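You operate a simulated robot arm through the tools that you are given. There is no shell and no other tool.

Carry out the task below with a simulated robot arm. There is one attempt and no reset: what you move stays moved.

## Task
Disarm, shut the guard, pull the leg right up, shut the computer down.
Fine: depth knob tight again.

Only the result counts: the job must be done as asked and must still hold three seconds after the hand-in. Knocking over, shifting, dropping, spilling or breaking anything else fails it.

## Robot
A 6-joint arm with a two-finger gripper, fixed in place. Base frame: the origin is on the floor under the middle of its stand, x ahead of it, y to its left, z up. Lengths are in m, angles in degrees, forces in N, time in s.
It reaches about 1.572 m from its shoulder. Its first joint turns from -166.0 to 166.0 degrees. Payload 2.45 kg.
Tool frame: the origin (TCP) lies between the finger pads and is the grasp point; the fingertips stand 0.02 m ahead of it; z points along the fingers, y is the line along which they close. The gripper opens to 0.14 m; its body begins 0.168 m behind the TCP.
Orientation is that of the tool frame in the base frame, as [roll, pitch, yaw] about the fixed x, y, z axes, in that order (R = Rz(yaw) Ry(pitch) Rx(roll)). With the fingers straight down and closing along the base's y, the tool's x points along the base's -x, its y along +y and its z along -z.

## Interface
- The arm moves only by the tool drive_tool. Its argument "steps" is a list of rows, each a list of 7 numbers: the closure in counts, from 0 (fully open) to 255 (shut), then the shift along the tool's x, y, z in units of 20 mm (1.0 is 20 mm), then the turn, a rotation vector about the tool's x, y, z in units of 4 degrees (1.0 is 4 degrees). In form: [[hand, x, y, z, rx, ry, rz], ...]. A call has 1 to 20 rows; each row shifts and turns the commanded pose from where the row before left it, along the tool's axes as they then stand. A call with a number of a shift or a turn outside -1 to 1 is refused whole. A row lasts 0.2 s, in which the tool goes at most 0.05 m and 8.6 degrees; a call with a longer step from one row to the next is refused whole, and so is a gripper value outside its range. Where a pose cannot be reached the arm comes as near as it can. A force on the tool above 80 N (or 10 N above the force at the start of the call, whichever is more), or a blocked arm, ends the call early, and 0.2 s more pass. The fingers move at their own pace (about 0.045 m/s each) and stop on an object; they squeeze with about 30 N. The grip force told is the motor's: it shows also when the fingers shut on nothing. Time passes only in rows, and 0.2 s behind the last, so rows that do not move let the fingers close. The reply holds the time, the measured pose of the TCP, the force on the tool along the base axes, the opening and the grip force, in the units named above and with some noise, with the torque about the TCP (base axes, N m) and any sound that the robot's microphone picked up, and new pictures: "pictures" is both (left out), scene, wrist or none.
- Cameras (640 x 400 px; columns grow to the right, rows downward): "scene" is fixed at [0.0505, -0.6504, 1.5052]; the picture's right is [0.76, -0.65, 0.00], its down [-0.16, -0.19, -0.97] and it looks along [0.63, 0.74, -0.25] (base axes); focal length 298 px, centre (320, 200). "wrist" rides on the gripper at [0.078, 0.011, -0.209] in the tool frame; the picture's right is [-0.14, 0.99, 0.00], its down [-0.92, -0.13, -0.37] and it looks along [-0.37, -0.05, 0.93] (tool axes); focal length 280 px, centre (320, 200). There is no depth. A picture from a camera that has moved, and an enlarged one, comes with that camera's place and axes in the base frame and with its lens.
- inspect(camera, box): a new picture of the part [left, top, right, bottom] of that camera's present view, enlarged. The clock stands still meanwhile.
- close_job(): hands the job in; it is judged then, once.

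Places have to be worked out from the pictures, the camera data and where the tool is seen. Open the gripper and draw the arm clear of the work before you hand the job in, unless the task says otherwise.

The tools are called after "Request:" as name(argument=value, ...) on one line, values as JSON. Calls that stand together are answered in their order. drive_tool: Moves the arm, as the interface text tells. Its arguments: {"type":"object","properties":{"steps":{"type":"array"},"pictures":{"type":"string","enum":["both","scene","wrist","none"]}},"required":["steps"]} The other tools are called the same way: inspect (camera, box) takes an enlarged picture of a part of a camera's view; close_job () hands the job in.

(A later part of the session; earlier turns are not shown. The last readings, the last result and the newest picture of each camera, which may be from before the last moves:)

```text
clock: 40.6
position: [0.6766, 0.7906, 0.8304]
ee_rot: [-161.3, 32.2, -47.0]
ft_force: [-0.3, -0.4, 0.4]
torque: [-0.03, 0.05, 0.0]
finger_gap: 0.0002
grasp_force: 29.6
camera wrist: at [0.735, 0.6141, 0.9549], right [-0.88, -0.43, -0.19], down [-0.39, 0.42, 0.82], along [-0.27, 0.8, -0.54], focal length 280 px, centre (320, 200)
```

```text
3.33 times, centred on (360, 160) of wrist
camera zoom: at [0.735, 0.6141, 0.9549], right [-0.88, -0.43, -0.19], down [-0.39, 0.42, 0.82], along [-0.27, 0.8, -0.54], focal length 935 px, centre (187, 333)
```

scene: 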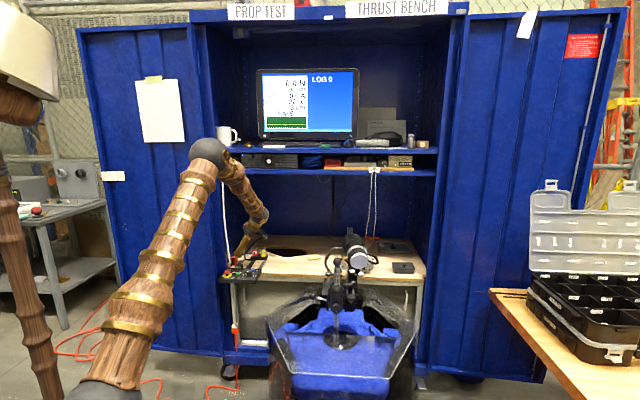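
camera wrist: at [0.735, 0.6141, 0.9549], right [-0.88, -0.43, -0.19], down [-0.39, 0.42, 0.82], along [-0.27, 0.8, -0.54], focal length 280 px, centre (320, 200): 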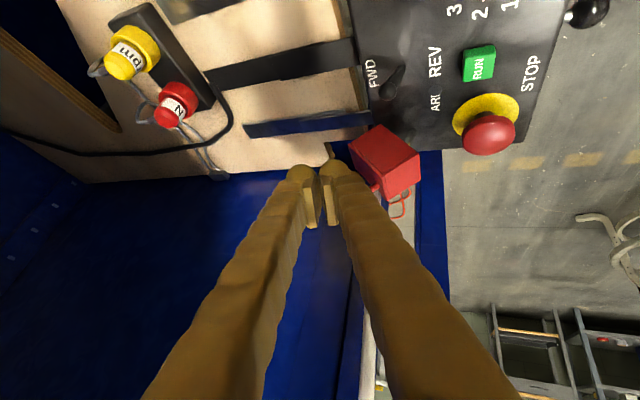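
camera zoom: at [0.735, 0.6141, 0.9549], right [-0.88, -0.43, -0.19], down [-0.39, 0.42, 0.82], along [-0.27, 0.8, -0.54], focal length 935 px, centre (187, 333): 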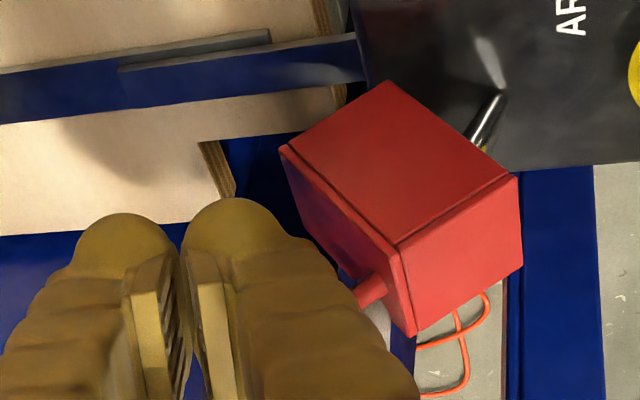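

It's at about 50° and following. I'll continue forward level, then slightly downward.

Request:
drive_tool(steps=[[255, -0.02, 0.27, -0.12, 0, 0, 0], [255, 0.01, 0.28, -0.1, 0, 0, 0], [255, 0.01, 0.28, -0.1, 0, 0, 0], [255, 0.01, 0.28, -0.1, 0, 0, 0], [255, 0.01, 0.28, -0.1, 0, 0, 0]], pictures="wrist")

Request:
inspect(camera="scene", box=[221, 240, 266, 280])

Request:
inspect(camera="wrist", box=[280, 100, 440, 220])

```text
clock: 41.8
position: [0.654, 0.7699, 0.8325]
ee_rot: [-161.4, 32.2, -46.9]
ft_force: [0.0, -1.0, -0.1]
torque: [0.03, -0.04, 0.01]
finger_gap: 0.0
grasp_force: 29.6
camera wrist: at [0.7139, 0.5935, 0.9557], right [-0.88, -0.43, -0.19], down [-0.39, 0.42, 0.82], along [-0.27, 0.8, -0.54], focal length 280 px, centre (320, 200)
```

wrist: 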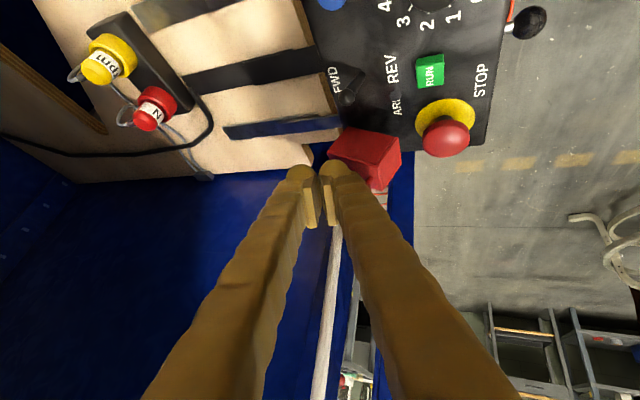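

```text
10.00 times, centred on (244, 260) of scene
camera zoom: at [0.0505, -0.6504, 1.5052], right [0.76, -0.65, 0.0], down [-0.16, -0.19, -0.97], along [0.63, 0.74, -0.25], focal length 2978 px, centre (1085, -400)
```

zoom: 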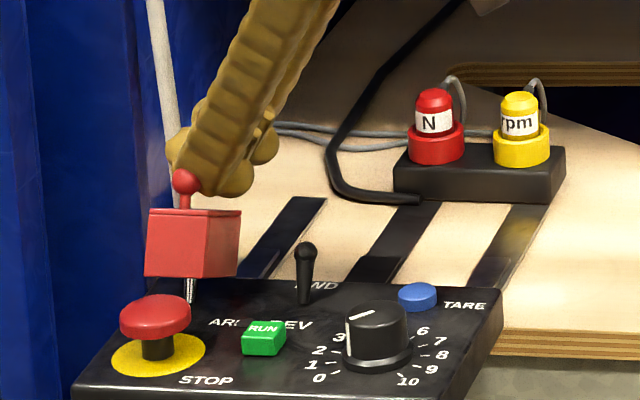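

```text
3.33 times, centred on (360, 160) of wrist
camera zoom: at [0.7139, 0.5935, 0.9557], right [-0.88, -0.43, -0.19], down [-0.39, 0.42, 0.82], along [-0.27, 0.8, -0.54], focal length 935 px, centre (187, 333)
```

zoom: 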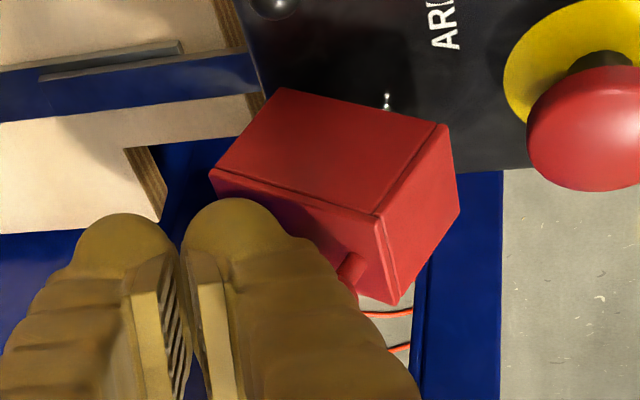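

The cover is about 75° over and now shields the toggle. The face of the finger overhangs the ball, so pushing further forward and a bit down should bring it shut.

Request:
drive_tool(steps=[[255, 0.01, 0.235, -0.084, 0, 0, 0], [255, 0.01, 0.235, -0.084, 0, 0, 0], [255, 0.035, 0.25, -0.045, 0, 0, 0], [255, 0.035, 0.25, -0.045, 0, 0, 0]], pictures="wrist")

Request:
inspect(camera="scene", box=[221, 240, 266, 280])

Request:
inspect(camera="wrist", box=[280, 100, 440, 220])

```text
clock: 42.8
position: [0.64, 0.7564, 0.8297]
ee_rot: [-161.5, 32.2, -47.0]
ft_force: [-0.6, 0.2, -0.3]
torque: [0.01, -0.01, 0.01]
finger_gap: 0.0002
grasp_force: 29.5
camera wrist: at [0.6994, 0.5789, 0.9538], right [-0.88, -0.43, -0.19], down [-0.39, 0.42, 0.82], along [-0.27, 0.8, -0.54], focal length 280 px, centre (320, 200)
```

wrist: 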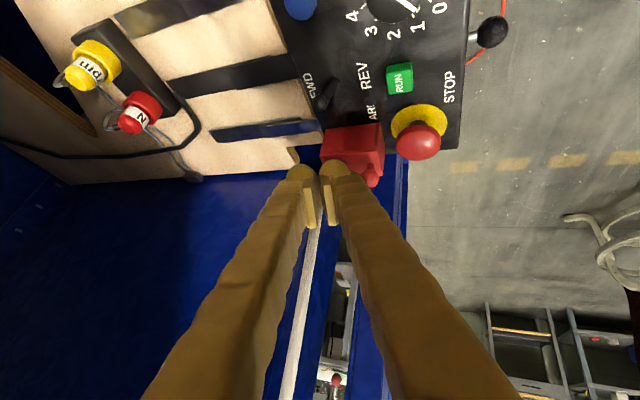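

```text
10.00 times, centred on (244, 260) of scene
camera zoom: at [0.0505, -0.6504, 1.5052], right [0.76, -0.65, 0.0], down [-0.16, -0.19, -0.97], along [0.63, 0.74, -0.25], focal length 2978 px, centre (1085, -400)
```

zoom: 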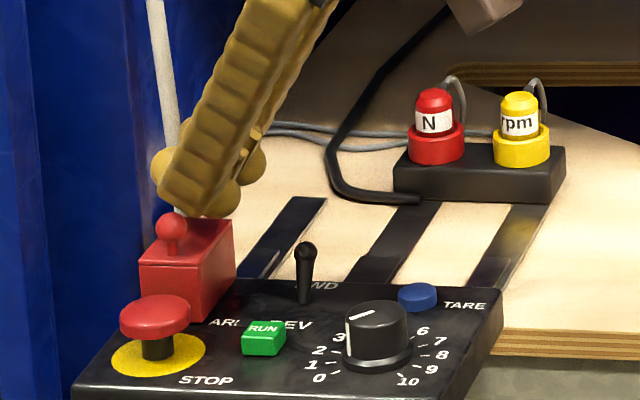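

```text
3.33 times, centred on (360, 160) of wrist
camera zoom: at [0.6994, 0.5789, 0.9538], right [-0.88, -0.43, -0.19], down [-0.39, 0.42, 0.82], along [-0.27, 0.8, -0.54], focal length 935 px, centre (187, 333)
```

zoom: 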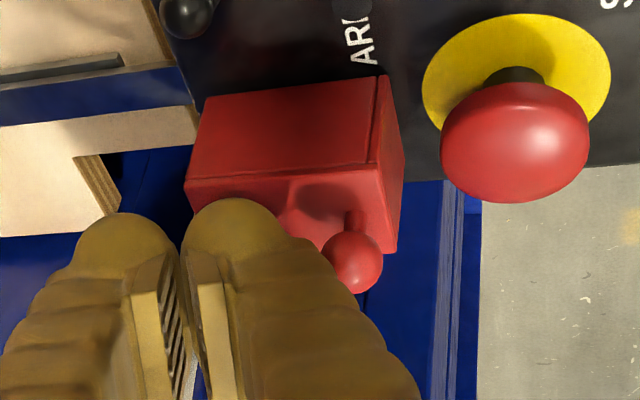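

The cover has dropped shut over the toggle with no load on the tool, and the box hasn't moved. I'll lift straight up and back off, then verify.

Request:
drive_tool(steps=[[255, -0.5, -0.3, -0.8, 0, 0, 0], [255, -0.5, -0.3, -0.8, 0, 0, 0], [255, -0.5, -0.27, -0.8, 0, 0, 0], [255, 0, 0, -1, 0, 0, 0], [255, 0, 0, -1, 0, 0, 0], [255, 0, 0, -1, 0, 0, 0], [255, 0, 0, -1, 0, 0, 0], [255, 0, 0, -1, 0, 0, 0]], pictures="both")

Request:
inspect(camera="scene", box=[221, 240, 266, 280])

Request:
inspect(camera="scene", box=[255, 65, 365, 140])

```text
clock: 44.6
position: [0.6555, 0.6964, 0.9697]
ee_rot: [-161.5, 32.2, -47.0]
ft_force: [0.3, -0.3, 0.2]
torque: [0.01, -0.01, 0.02]
finger_gap: 0.0
grasp_force: 29.4
camera wrist: at [0.7143, 0.5196, 1.0933], right [-0.88, -0.43, -0.19], down [-0.39, 0.42, 0.82], along [-0.27, 0.8, -0.54], focal length 280 px, centre (320, 200)
```

scene: 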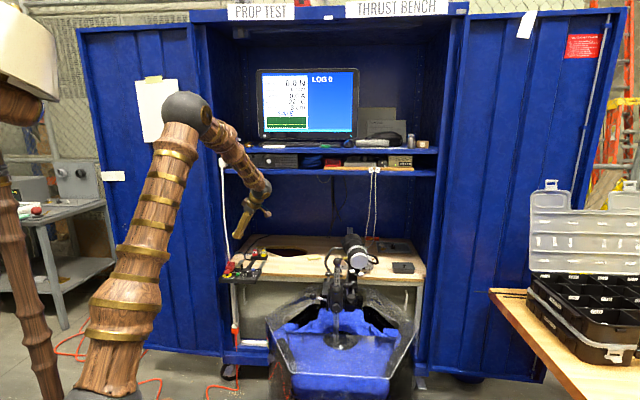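
wrist: 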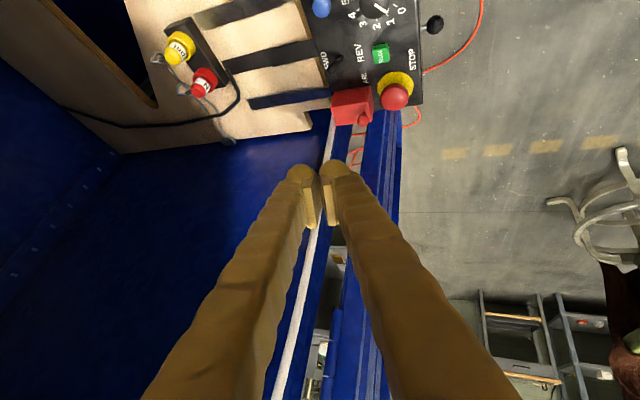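

```text
10.00 times, centred on (244, 260) of scene
camera zoom: at [0.0505, -0.6504, 1.5052], right [0.76, -0.65, 0.0], down [-0.16, -0.19, -0.97], along [0.63, 0.74, -0.25], focal length 2978 px, centre (1085, -400)
```

zoom: 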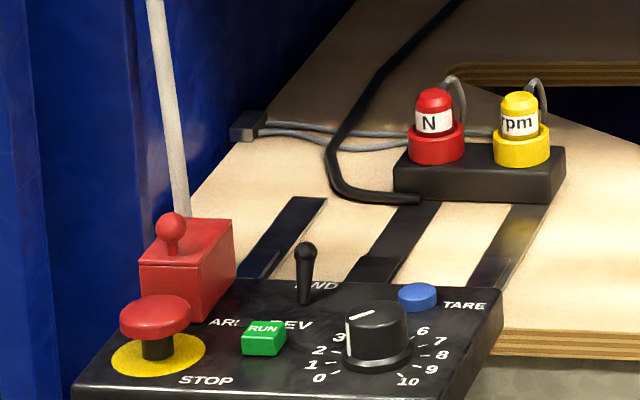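

```text
5.33 times, centred on (310, 102) of scene
camera zoom: at [0.0505, -0.6504, 1.5052], right [0.76, -0.65, 0.0], down [-0.16, -0.19, -0.97], along [0.63, 0.74, -0.25], focal length 1588 px, centre (373, 720)
```

zoom: 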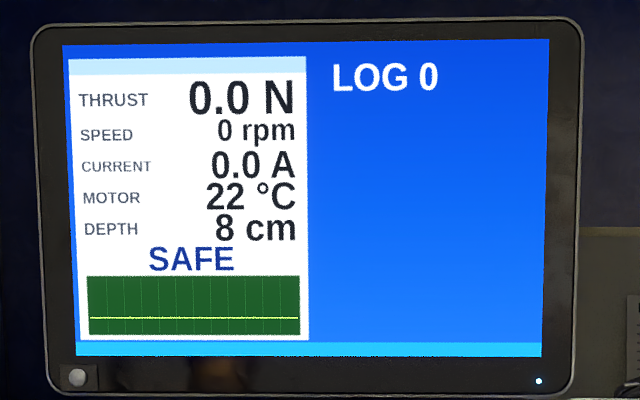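

Guard shut and SAFE shown. Next is the leg: I'll turn the tool back to face the cabinet with a 30° forward tilt, then carry it over in front of the leg for a close look.

Request:
drive_tool(steps=[[255, 0, 0, 0, 0.3887, 0.1808, 0.958], [255, 0, 0, 0, 0.3887, 0.1808, 0.958], [255, 0, 0, 0, 0.3887, 0.1808, 0.958], [255, 0, 0, 0, 0.3887, 0.1808, 0.958], [255, 0, 0, 0, 0.3887, 0.1808, 0.958], [255, 0, 0, 0, 0.3887, 0.1808, 0.958], [255, 0, 0, 0, 0.3887, 0.1808, 0.958], [255, 0, 0, 0, 0.3887, 0.1808, 0.958], [255, 0, 0, 0, 0.3887, 0.1808, 0.958], [255, 0, 0, 0, 0.3887, 0.1808, 0.958], [255, 0, 0, 0, 0.3887, 0.1808, 0.958], [255, 0, 0, 0, 0.3887, 0.1808, 0.958], [255, 0, 0, 0, 0.3887, 0.1808, 0.958], [255, 0, 0, 0, 0.3887, 0.1808, 0.958], [255, 0, 0, 0, 0.3887, 0.1808, 0.958], [255, 0, 0, 0, 0.3887, 0.1808, 0.958], [255, 0, 0, 0, 0.3887, 0.1808, 0.958], [255, 0, 0, 0, 0.3887, 0.1808, 0.958], [255, 0, 0, 0, 0.3887, 0.1808, 0.958]], pictures="both")

```text
clock: 48.6
position: [0.6545, 0.6957, 0.9682]
ee_rot: [180.0, 29.9, -135.1]
ft_force: [0.5, 0.8, 0.0]
torque: [-0.02, 0.0, -0.04]
finger_gap: 0.0002
grasp_force: 29.4
camera wrist: at [0.5249, 0.5828, 1.1117], right [-0.62, 0.78, 0.07], down [0.53, 0.34, 0.78], along [0.59, 0.52, -0.62], focal length 280 px, centre (320, 200)
```

scene: 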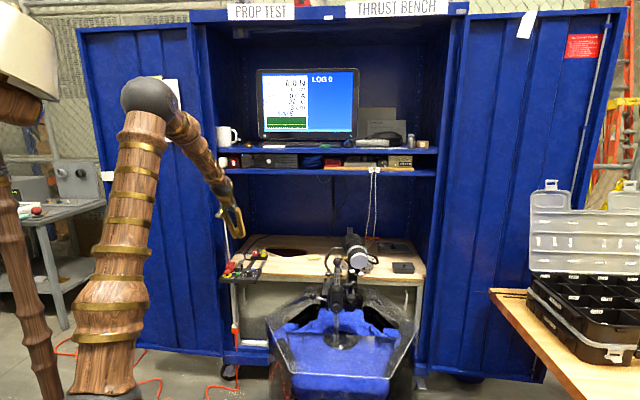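
wrist: 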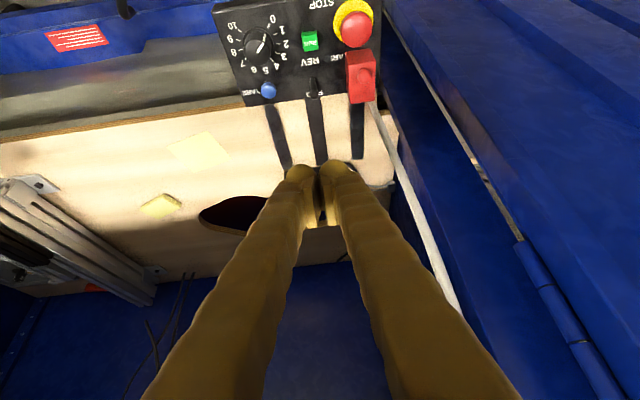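

Orientation is right. Now I lift up and away from the cabinet and move across towards the leg, opening the gripper on the way.

Request:
drive_tool(steps=[[255, 0.333, -0.11, -1, 0, 0, 0], [255, 0.333, -0.11, -1, 0, 0, 0], [255, 0.333, -0.11, -1, 0, 0, 0], [255, 0.333, -0.11, -1, 0, 0, 0], [255, 0.333, -0.11, -1, 0, 0, 0], [255, 0.333, -0.11, -1, 0, 0, 0], [255, 0.333, -0.11, -1, 0, 0, 0], [255, 0.333, -0.11, -1, 0, 0, 0], [255, 0.333, -0.11, -1, 0, 0, 0], [255, 0.333, -0.11, -1, 0, 0, 0], [255, 0.333, -0.11, -1, 0, 0, 0], [255, 0.333, -0.11, -1, 0, 0, 0], [255, 0.333, -0.11, -1, 0, 0, 0], [0, 0.62, -0.978, -0.233, 0, 0, 0], [0, 0.62, -0.978, -0.233, 0, 0, 0], [0, 0.62, -0.978, -0.233, 0, 0, 0], [0, 0.62, -0.978, -0.233, 0, 0, 0], [0, 0.62, -0.978, -0.233, 0, 0, 0], [0, 0.62, -0.978, -0.233, 0, 0, 0], [0, 0.62, -0.978, -0.233, 0, 0, 0]], pictures="none")

Request:
drive_tool(steps=[[0, 0.62, -0.978, -0.233, 0, 0, 0], [0, 0.62, -0.978, -0.233, 0, 0, 0], [0, 0.62, -0.978, -0.233, 0, 0, 0], [0, 0.62, -0.978, -0.233, 0, 0, 0], [0, 0.62, -0.978, -0.233, 0, 0, 0], [0, 0.62, -0.978, -0.233, 0, 0, 0], [0, 0.62, -0.978, -0.233, 0, 0, 0], [0, 0.62, -0.978, -0.233, 0, 0, 0], [0, 0.62, -0.978, -0.233, 0, 0, 0], [0, 0.62, -0.978, -0.233, 0, 0, 0], [0, 0.62, -0.978, -0.233, 0, 0, 0], [0, 0.62, -0.978, -0.233, 0, 0, 0], [0, 0.62, -0.978, -0.233, 0, 0, 0], [0, 0.62, -0.978, -0.233, 0, 0, 0], [0, 0.62, -0.978, -0.233, 0, 0, 0]], pictures="both")

Request:
inspect(camera="wrist", box=[220, 60, 420, 200])

```text
clock: 52.8
position: [0.5602, 0.3694, 1.1347]
ee_rot: [179.9, 29.9, -135.1]
ft_force: [0.5, 0.4, -0.6]
torque: [0.03, -0.03, 0.0]
finger_gap: 0.1399
grasp_force: 0.0
```

```text
clock: 56.0
position: [0.6313, 0.0221, 1.1051]
ee_rot: [180.0, 29.8, -135.0]
ft_force: [0.1, -0.1, -0.3]
torque: [-0.02, 0.0, 0.03]
finger_gap: 0.1401
grasp_force: 0.1
camera wrist: at [0.5018, -0.0924, 1.2473], right [-0.62, 0.78, 0.07], down [0.53, 0.34, 0.78], along [0.59, 0.52, -0.62], focal length 280 px, centre (320, 200)
```

scene: 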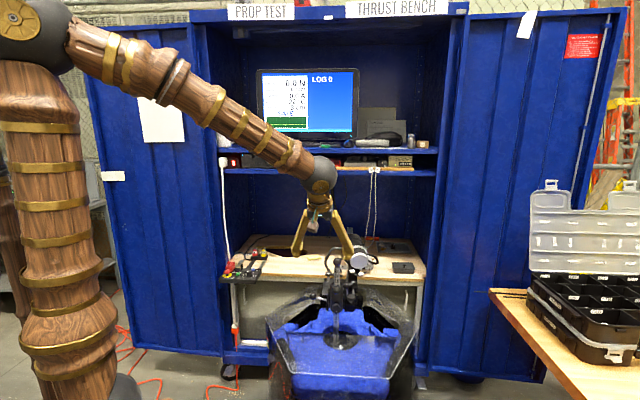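
wrist: 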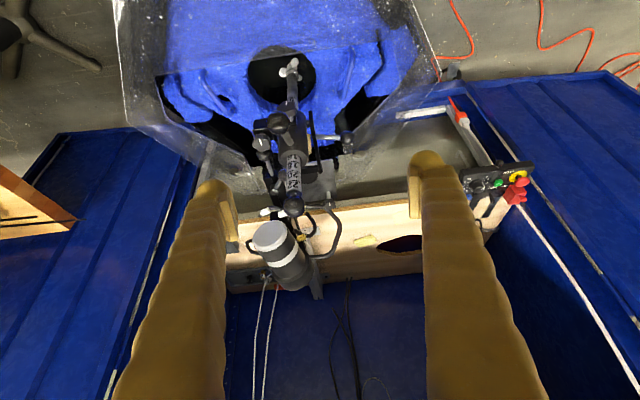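

```text
2.86 times, centred on (320, 130) of wrist
camera zoom: at [0.5018, -0.0924, 1.2473], right [-0.62, 0.78, 0.07], down [0.53, 0.34, 0.78], along [0.59, 0.52, -0.62], focal length 801 px, centre (320, 400)
```

zoom: 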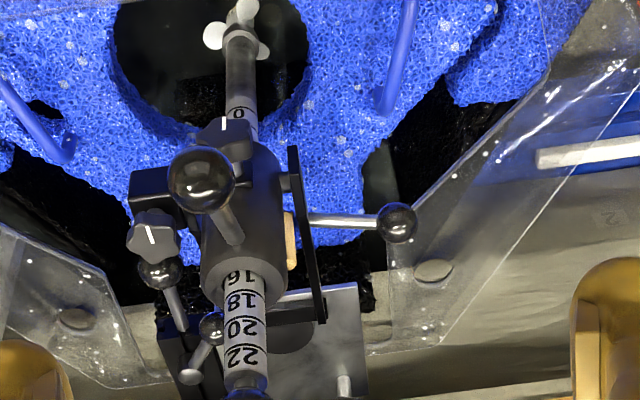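

I have a clear view of the leg assembly. I'll zoom in from both cameras to tell the knobs apart.

Request:
inspect(camera="wrist", box=[245, 85, 325, 145])

Request:
inspect(camera="wrist", box=[240, 140, 360, 220])

Request:
inspect(camera="scene", box=[315, 275, 375, 315])

Request:
inspect(camera="scene", box=[315, 240, 375, 300])

```text
6.67 times, centred on (285, 115) of wrist
camera zoom: at [0.5018, -0.0924, 1.2473], right [-0.62, 0.78, 0.07], down [0.53, 0.34, 0.78], along [0.59, 0.52, -0.62], focal length 1869 px, centre (553, 767)
```

zoom: 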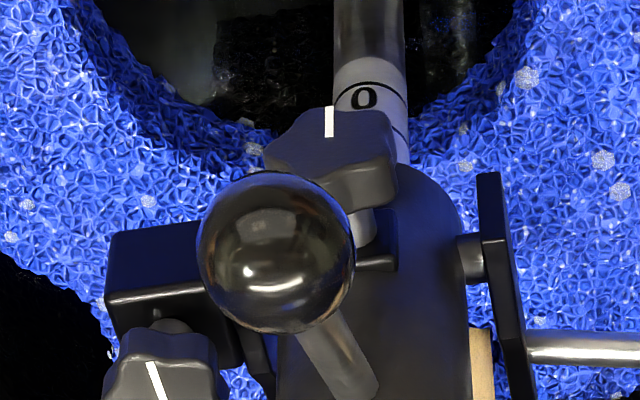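

```text
5.00 times, centred on (300, 180) of wrist
camera zoom: at [0.5018, -0.0924, 1.2473], right [-0.62, 0.78, 0.07], down [0.53, 0.34, 0.78], along [0.59, 0.52, -0.62], focal length 1402 px, centre (420, 300)
```

zoom: 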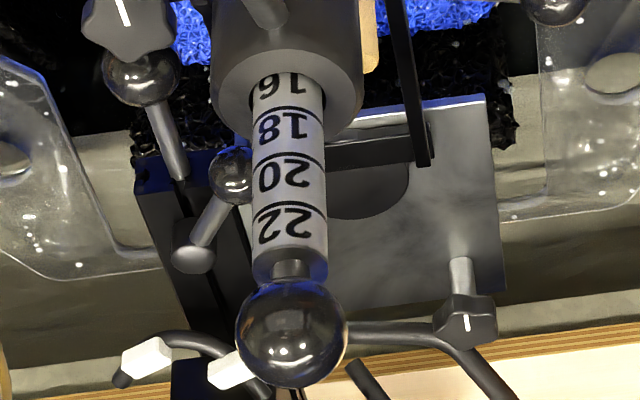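

```text
10.00 times, centred on (345, 295) of scene
camera zoom: at [0.0505, -0.6504, 1.5052], right [0.76, -0.65, 0.0], down [-0.16, -0.19, -0.97], along [0.63, 0.74, -0.25], focal length 2978 px, centre (70, -750)
```

zoom: 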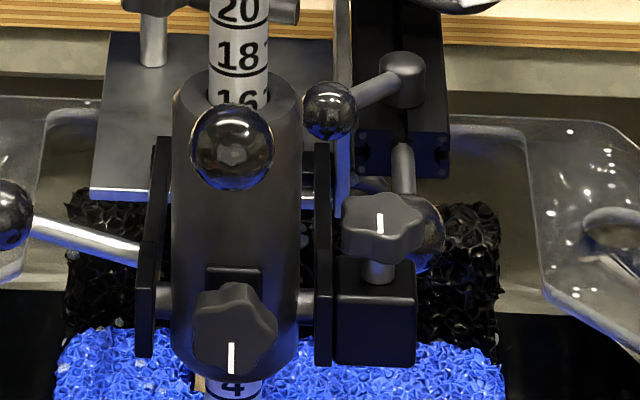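

```text
6.67 times, centred on (345, 270) of scene
camera zoom: at [0.0505, -0.6504, 1.5052], right [0.76, -0.65, 0.0], down [-0.16, -0.19, -0.97], along [0.63, 0.74, -0.25], focal length 1985 px, centre (153, -267)
```

zoom: 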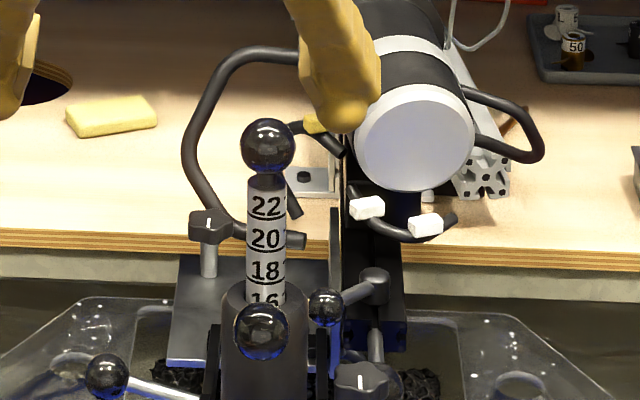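

The star knob on the front of the collar (white mark pointing down) is the leg's clamp; I place it near (0.733, 0.054, 0.839), with the leg axis about 49 mm behind it, and a front ball on the collar above it near z 0.948. I'll tip the tool to 70° and come in low from the front for a closer look.

Request:
drive_tool(steps=[[0, 0, 0, 0, 0, -1, 0], [0, 0, 0, 0, 0, -1, 0], [0, 0, 0, 0, 0, -1, 0], [0, 0, 0, 0, 0, -1, 0], [0, 0, 0, 0, 0, -1, 0], [0, 0, 0, 0, 0, -1, 0], [0, 0, 0, 0, 0, -1, 0], [0, 0, 0, 0, 0, -1, 0], [0, 0, 0, 0, 0, -1, 0], [0, 0, 0, 0, 0, -1, 0]], pictures="scene")

Request:
drive_tool(steps=[[80, 0.972, -0.223, -0.2, 0, 0, 0], [80, 0.972, -0.223, -0.2, 0, 0, 0], [80, 0.972, -0.223, -0.2, 0, 0, 0], [80, 0.972, -0.223, 0.054, 0, 0, 0], [80, 0.972, -0.223, 0.054, 0, 0, 0], [80, 0.972, -0.223, 0.054, 0, 0, 0], [80, 0.972, -0.223, 0.054, 0, 0, 0], [80, 0.972, -0.223, 0.054, 0, 0, 0], [80, 0.972, -0.223, 0.054, 0, 0, 0], [80, 0.972, -0.223, 0.1, 0, 0, 0], [80, 0.972, -0.223, 0.1, 0, 0, 0]], pictures="both")

Request:
inspect(camera="wrist", box=[220, 120, 420, 260])

```text
clock: 58.2
position: [0.6314, 0.0221, 1.104]
ee_rot: [179.7, 69.9, -135.1]
ft_force: [0.3, -0.6, -0.4]
torque: [-0.01, -0.01, -0.03]
finger_gap: 0.1401
grasp_force: 0.1
```

scene: 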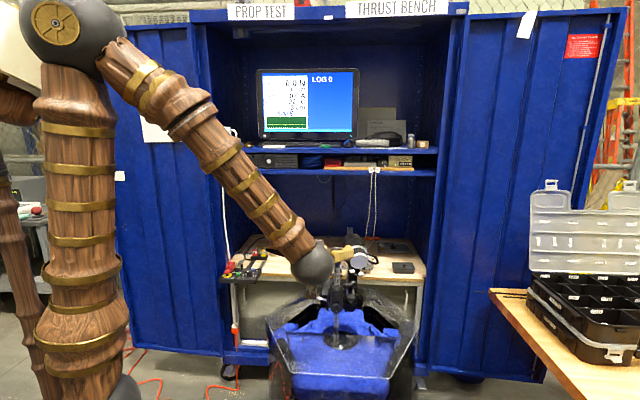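

```text
clock: 60.6
position: [0.6126, -0.065, 0.9035]
ee_rot: [179.5, 69.9, -135.3]
ft_force: [-0.2, 0.6, -0.8]
torque: [0.02, 0.01, 0.01]
finger_gap: 0.096
grasp_force: 0.0
camera wrist: at [0.4479, -0.2155, 0.9034], right [-0.67, 0.73, 0.13], down [0.07, -0.11, 0.99], along [0.74, 0.67, 0.02], focal length 280 px, centre (320, 200)
```

scene: 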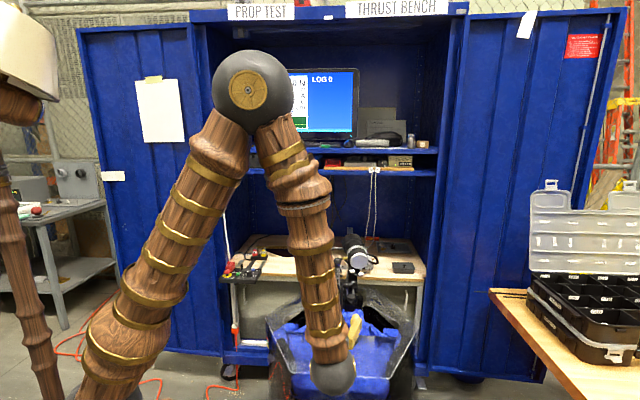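
wrist: 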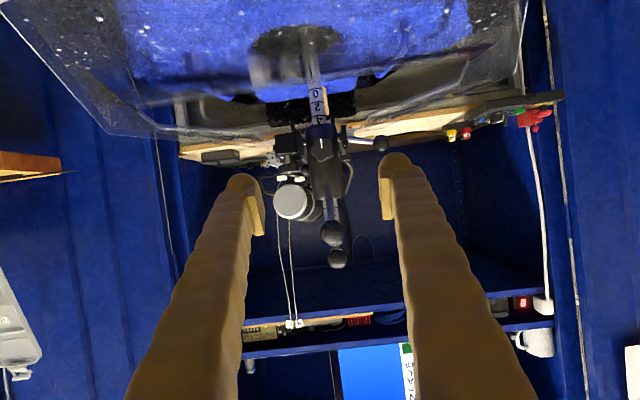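

```text
2.86 times, centred on (320, 190) of wrist
camera zoom: at [0.4479, -0.2155, 0.9034], right [-0.67, 0.73, 0.13], down [0.07, -0.11, 0.99], along [0.74, 0.67, 0.02], focal length 801 px, centre (320, 229)
```

zoom: 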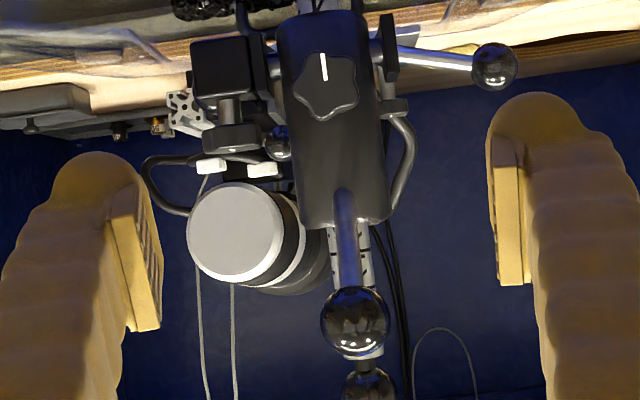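

From straight ahead, the knob lies almost exactly on the tool axis (about 17 cm ahead, z≈0.845). I'll advance to ~4 cm short of it under the collar's front ball and check again.

Request:
drive_tool(steps=[[128, 0, 0.06, 0.9, 0, 0, 0], [128, 0, 0.06, 0.9, 0, 0, 0], [128, 0, 0, 0.9, 0, 0, 0], [128, 0, 0, 0.9, 0, 0, 0], [128, 0, 0, 0.9, 0, 0, 0], [128, 0, 0, 0.9, 0, 0, 0], [128, 0, 0, 0.9, 0, 0, 0]], pictures="both")

Request:
inspect(camera="wrist", box=[240, 60, 400, 200])

Request:
inspect(camera="scene", box=[290, 250, 400, 350])

```text
clock: 62.2
position: [0.698, 0.0194, 0.8681]
ee_rot: [178.5, 69.6, -136.1]
ft_force: [-0.2, -0.1, -0.2]
torque: [0.01, 0.05, 0.0]
finger_gap: 0.0699
grasp_force: 0.0
out of reach, approached as far as the arm can: row 6
camera wrist: at [0.5328, -0.1313, 0.867], right [-0.67, 0.73, 0.14], down [0.08, -0.11, 0.99], along [0.74, 0.67, 0.02], focal length 280 px, centre (320, 200)
```

scene: 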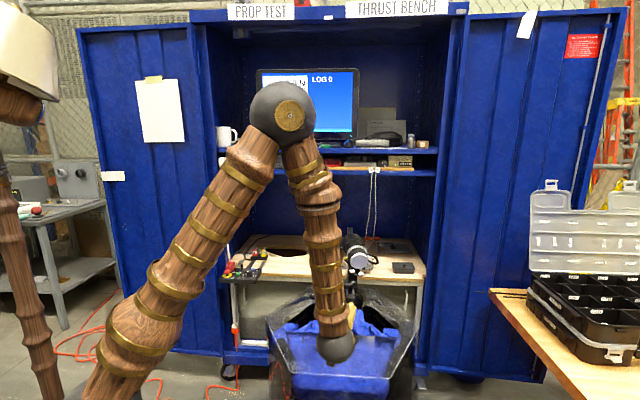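
wrist: 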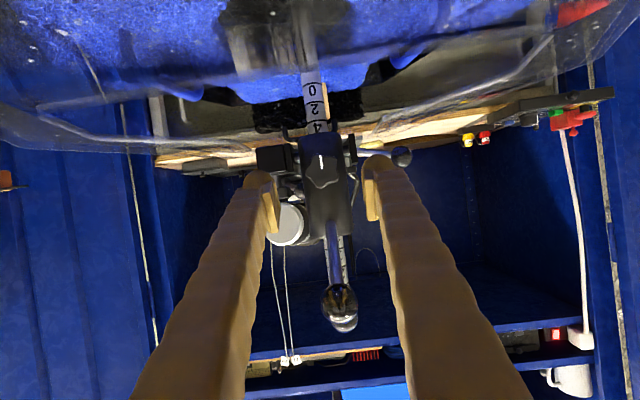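

```text
2.86 times, centred on (320, 130) of wrist
camera zoom: at [0.5328, -0.1313, 0.867], right [-0.67, 0.73, 0.14], down [0.08, -0.11, 0.99], along [0.74, 0.67, 0.02], focal length 801 px, centre (320, 400)
```

zoom: 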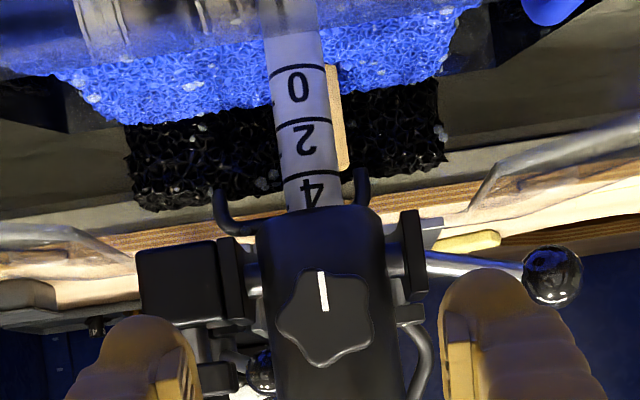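

```text
4.00 times, centred on (345, 300) of scene
camera zoom: at [0.0505, -0.6504, 1.5052], right [0.76, -0.65, 0.0], down [-0.16, -0.19, -0.97], along [0.63, 0.74, -0.25], focal length 1191 px, centre (220, -200)
```

zoom: 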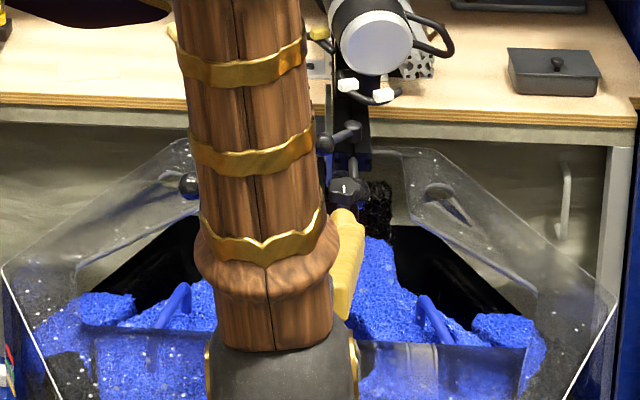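

The arm flagged near its reach limit at this 70° tilt, so I'll ease the tilt to ~55°, which still lets the pads close on the knob's two sides, and re-check.

Request:
drive_tool(steps=[[128, -0.3, 0, -0.5, 0, 0.9, 0], [128, -0.3, 0, -0.2, 0, 0.9, 0], [128, 0, 0, 0, 0, 0.9, 0], [128, 0, 0, 0, 0, 0.95, 0], [128, 0, 0, 0, 0, 0, 0]], pictures="both")

Request:
inspect(camera="wrist", box=[240, 80, 400, 220])

```text
clock: 63.4
position: [0.6912, 0.013, 0.8792]
ee_rot: [179.8, 55.3, -135.0]
ft_force: [0.3, 0.0, 0.3]
torque: [0.02, 0.06, -0.02]
finger_gap: 0.0699
grasp_force: 0.0
camera wrist: at [0.5301, -0.1325, 0.9354], right [-0.65, 0.76, 0.12], down [0.25, 0.07, 0.97], along [0.72, 0.65, -0.23], focal length 280 px, centre (320, 200)
```

scene: 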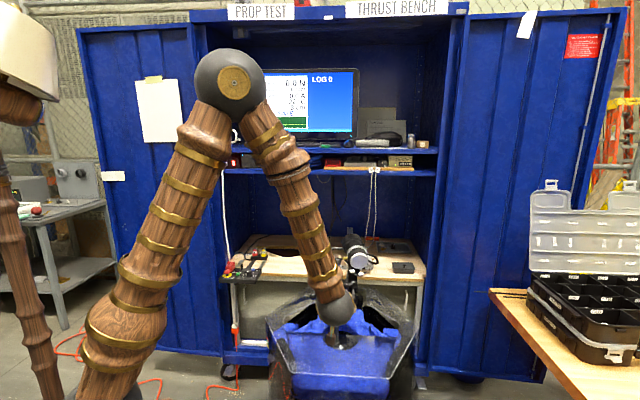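
wrist: 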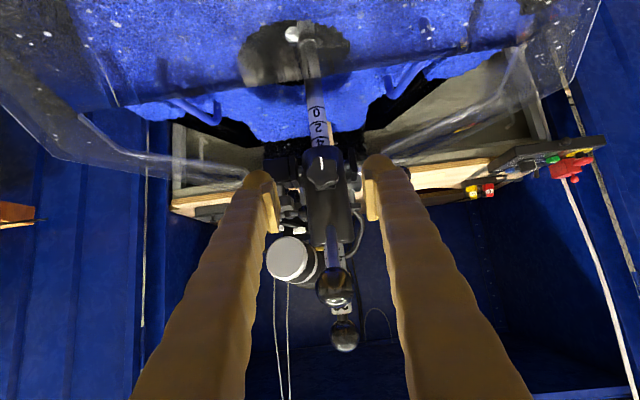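

```text
2.86 times, centred on (320, 150) of wrist
camera zoom: at [0.5301, -0.1325, 0.9354], right [-0.65, 0.76, 0.12], down [0.25, 0.07, 0.97], along [0.72, 0.65, -0.23], focal length 801 px, centre (320, 343)
```

zoom: 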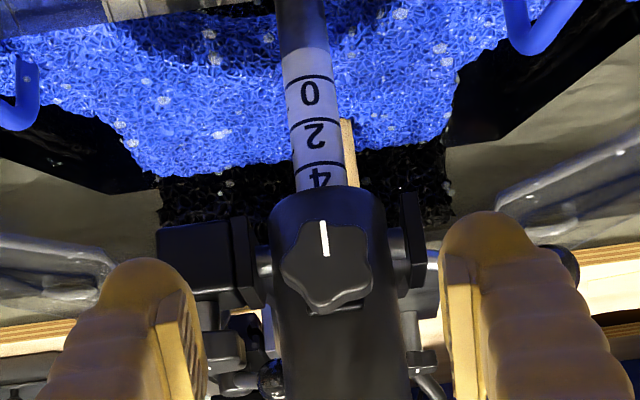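

The knob's face is at about (0.719, 0.045, 0.849), right on the tool axis. I'll advance 56 mm so the pads straddle it, then close.

Request:
drive_tool(steps=[[150, -0.03, 0.05, 0.7, 0, 0, 0], [150, -0.03, 0.05, 0.7, 0, 0, 0], [150, 0, 0, 0.7, 0, 0, 0], [150, 0, 0, 0.7, 0, 0, 0], [150, 0, 0, 0, 0, 0, 0]], pictures="both")

Request:
inspect(camera="wrist", box=[240, 80, 400, 220])

Request:
inspect(camera="scene", box=[300, 260, 400, 340])

```text
clock: 64.6
position: [0.7233, 0.0479, 0.8507]
ee_rot: [179.7, 55.2, -135.1]
ft_force: [-0.1, 0.0, 0.6]
torque: [0.02, 0.05, 0.02]
finger_gap: 0.0578
grasp_force: 0.2
camera wrist: at [0.5616, -0.0971, 0.9051], right [-0.65, 0.76, 0.12], down [0.25, 0.07, 0.97], along [0.72, 0.65, -0.23], focal length 280 px, centre (320, 200)
```

scene: 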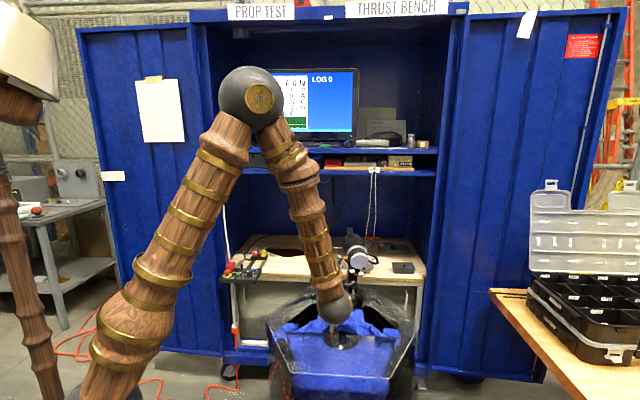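
wrist: 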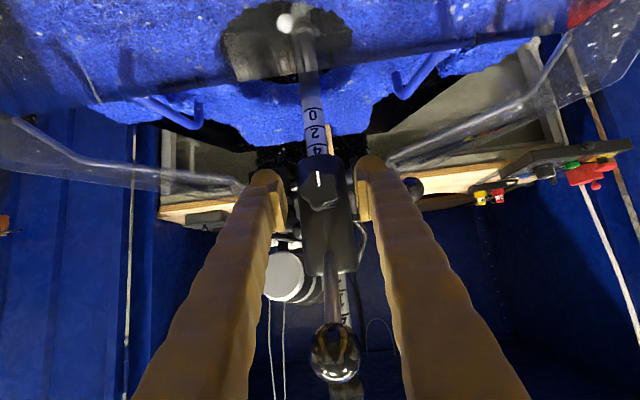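

```text
2.86 times, centred on (320, 150) of wrist
camera zoom: at [0.5616, -0.0971, 0.9051], right [-0.65, 0.76, 0.12], down [0.25, 0.07, 0.97], along [0.72, 0.65, -0.23], focal length 801 px, centre (320, 343)
```

zoom: 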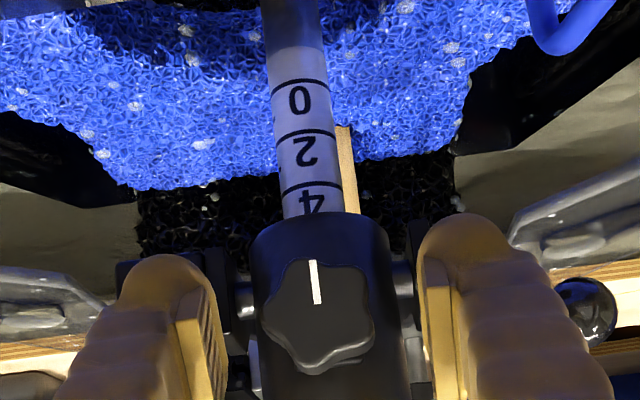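

```text
5.00 times, centred on (350, 300) of scene
camera zoom: at [0.0505, -0.6504, 1.5052], right [0.76, -0.65, 0.0], down [-0.16, -0.19, -0.97], along [0.63, 0.74, -0.25], focal length 1489 px, centre (170, -300)
```

zoom: 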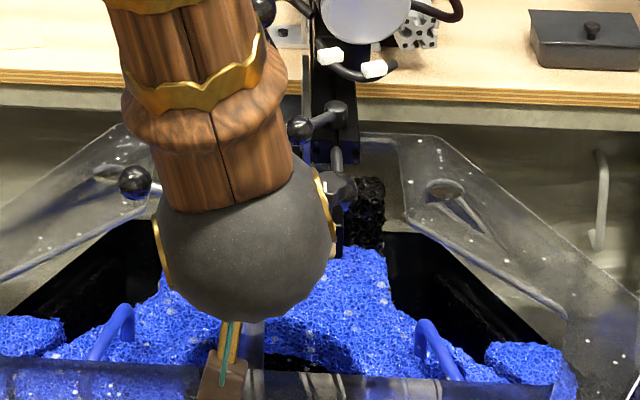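

The knob's face is ~5 mm beyond the TCP, so I'll move 8 mm further in horizontally and then close on it.

Request:
drive_tool(steps=[[150, -0.23, 0, 0.33, 0, 0, 0], [255, 0, 0, 0, 0, 0, 0], [255, 0, 0, 0, 0, 0, 0], [255, 0, 0, 0, 0, 0, 0], [255, 0, 0, 0, 0, 0, 0], [255, 0, 0, 0, 0, 0, 0]], pictures="wrist")

Request:
inspect(camera="wrist", box=[260, 100, 380, 200])

```text
clock: 66.0
position: [0.7284, 0.0537, 0.8484]
ee_rot: [179.8, 55.3, -135.2]
ft_force: [-3.3, 9.1, -0.1]
torque: [0.09, -0.01, -0.07]
finger_gap: 0.0277
grasp_force: 45.0
camera wrist: at [0.5669, -0.0915, 0.9046], right [-0.65, 0.75, 0.12], down [0.25, 0.07, 0.97], along [0.72, 0.65, -0.23], focal length 280 px, centre (320, 200)
```

wrist: 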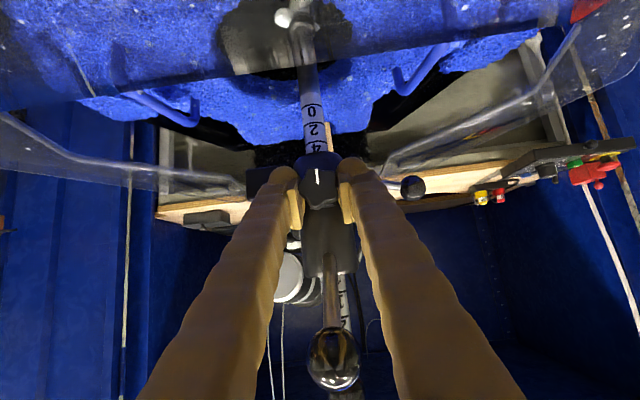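

```text
4.00 times, centred on (320, 150) of wrist
camera zoom: at [0.5669, -0.0915, 0.9046], right [-0.65, 0.75, 0.12], down [0.25, 0.07, 0.97], along [0.72, 0.65, -0.23], focal length 1122 px, centre (320, 400)
```

zoom: 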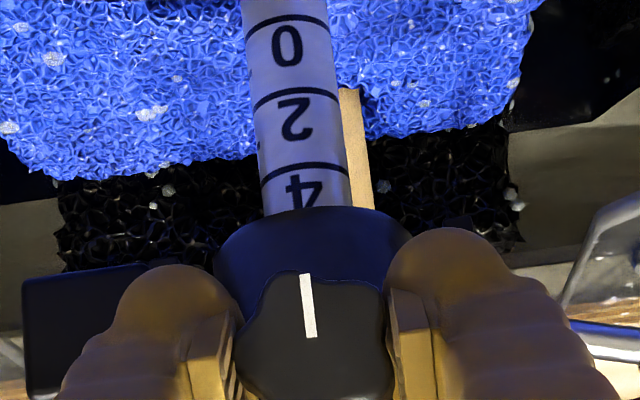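

The knob is gripped. I'll turn it counter-clockwise (as seen from the front) 20° about its own axis and watch the readings and the depth display.

Request:
drive_tool(steps=[[255, 0, 0, 0, 0.569, 0, -0.822], [255, 0, 0, 0, 0.569, 0, -0.822], [255, 0, 0, 0, 0.569, 0, -0.822], [255, 0, 0, 0, 0.569, 0, -0.822], [255, 0, 0, 0, 0.569, 0, -0.822]], pictures="both")

Request:
inspect(camera="wrist", box=[260, 100, 380, 200])

Request:
inspect(camera="scene", box=[255, 65, 365, 140])

```text
clock: 66.9
position: [0.7292, 0.0544, 0.8518]
ee_rot: [-167.6, 54.1, -124.2]
ft_force: [-1.2, 12.4, -6.1]
torque: [0.13, -0.03, -0.05]
finger_gap: 0.0285
grasp_force: 44.3
out of reach, approached as far as the arm can: row 2, 3, 4
stopped in row 4: the force on the tool passed its limit at 82 N (the readings are from after the stop); the commanded pose is now the measured one
camera wrist: at [0.5629, -0.0865, 0.9078], right [-0.66, 0.75, -0.01], down [0.16, 0.16, 0.97], along [0.74, 0.64, -0.23], focal length 280 px, centre (320, 200)
```

scene: 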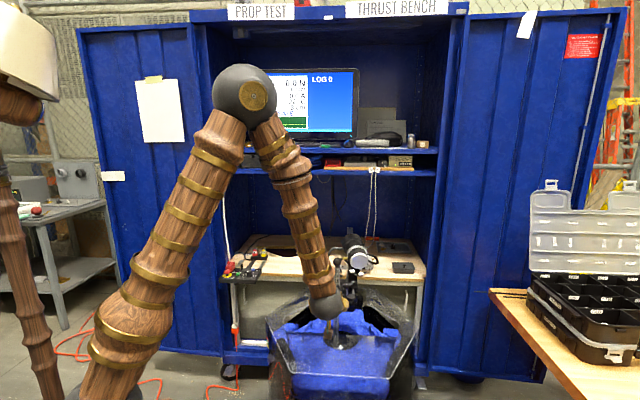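
wrist: 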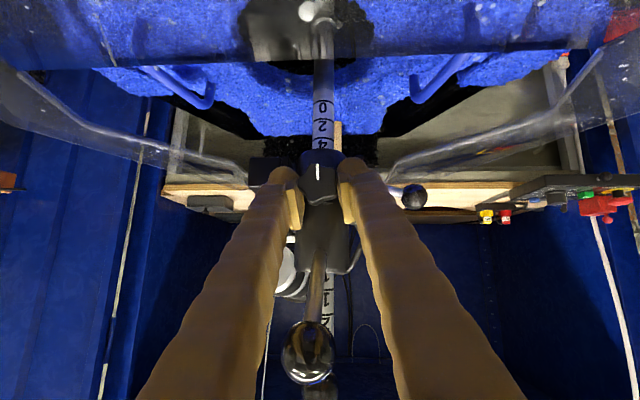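

```text
4.00 times, centred on (320, 150) of wrist
camera zoom: at [0.5629, -0.0865, 0.9078], right [-0.66, 0.75, -0.01], down [0.16, 0.16, 0.97], along [0.74, 0.64, -0.23], focal length 1122 px, centre (320, 400)
```

zoom: 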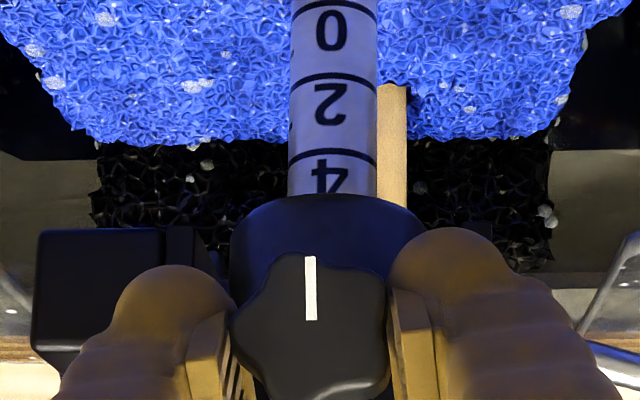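

```text
5.33 times, centred on (310, 102) of scene
camera zoom: at [0.0505, -0.6504, 1.5052], right [0.76, -0.65, 0.0], down [-0.16, -0.19, -0.97], along [0.63, 0.74, -0.25], focal length 1588 px, centre (373, 720)
```

zoom: 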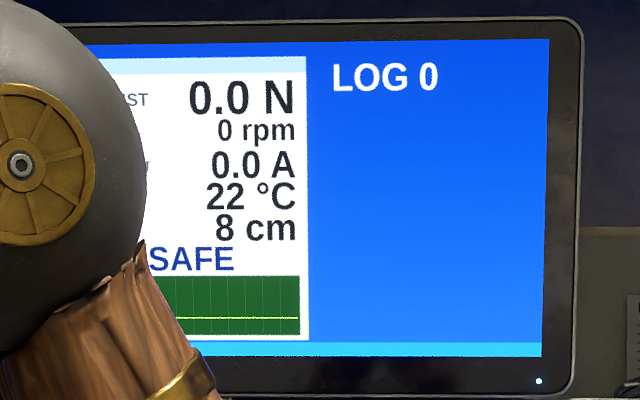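

The knob did not turn: the arm hit a wrist limit in this roll and the pads slipped a few degrees. I'll release, back well away, and flip the tool 180° about its axis in the direction away from the limit.

Request:
drive_tool(steps=[[150, 0, 0, 0, 0, 0, 0], [150, 0, 0, 0, 0, 0, 0], [150, 0, 0, 0, 0, 0, 0], [150, 0, 0, -0.6, 0, 0, 0], [150, 0, 0, -1, 0, 0, 0], [150, 0, 0, -1, 0, 0, 0], [150, 0, 0, -1, 0, 0, 0], [150, 0, 0, -1, 0, 0, 0], [150, 0, 0, -1, 0, 0, 0], [150, 0, 0, -1, 0, 0, 0], [150, 0, 0, -1, 0, 0, 0], [200, -0.0, 0, 0, -0.0045, 0.0307, 0.9897], [200, 0, 0, 0, -0.0045, 0.0307, 0.9897], [200, 0, 0, 0, -0.0045, 0.0307, 0.9897], [200, 0, 0, 0, -0.0045, 0.0307, 0.9897], [200, 0, 0, 0, -0.0045, 0.0307, 0.9897], [200, 0, 0, 0, -0.0045, 0.0307, 0.9897], [200, 0, 0, 0, -0.0045, 0.0307, 0.9897]], pictures="both")

Request:
inspect(camera="scene", box=[315, 240, 375, 315])

```text
clock: 70.7
position: [0.6334, -0.0272, 0.9391]
ee_rot: [155.5, 50.2, -170.0]
ft_force: [0.0, 0.2, 0.1]
torque: [0.04, -0.01, 0.0]
finger_gap: 0.03
grasp_force: 0.1
camera wrist: at [0.4491, -0.1364, 1.0044], right [-0.38, 0.85, 0.37], down [0.41, -0.2, 0.89], along [0.83, 0.49, -0.28], focal length 280 px, centre (320, 200)
```

scene: 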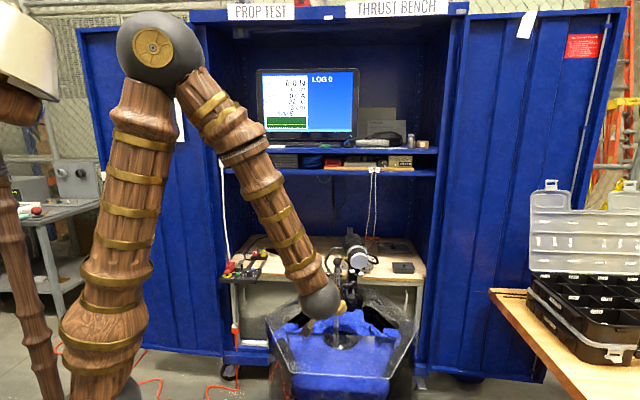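
wrist: 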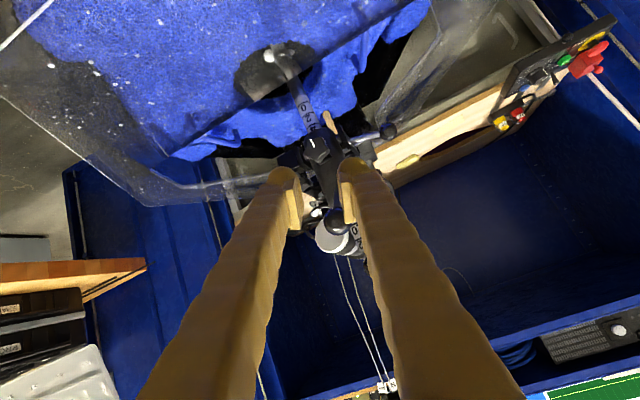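

```text
5.33 times, centred on (345, 278) of scene
camera zoom: at [0.0505, -0.6504, 1.5052], right [0.76, -0.65, 0.0], down [-0.16, -0.19, -0.97], along [0.63, 0.74, -0.25], focal length 1588 px, centre (187, -213)
```

zoom: 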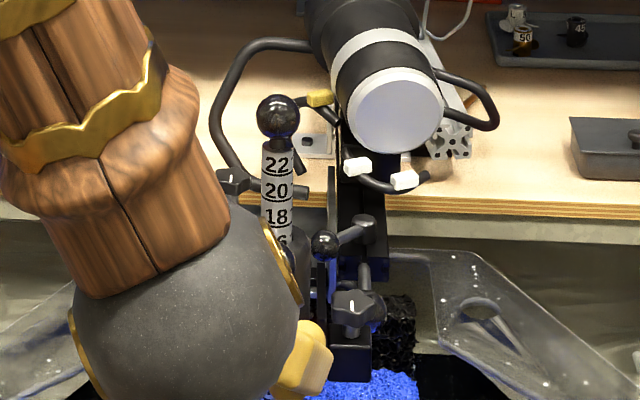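

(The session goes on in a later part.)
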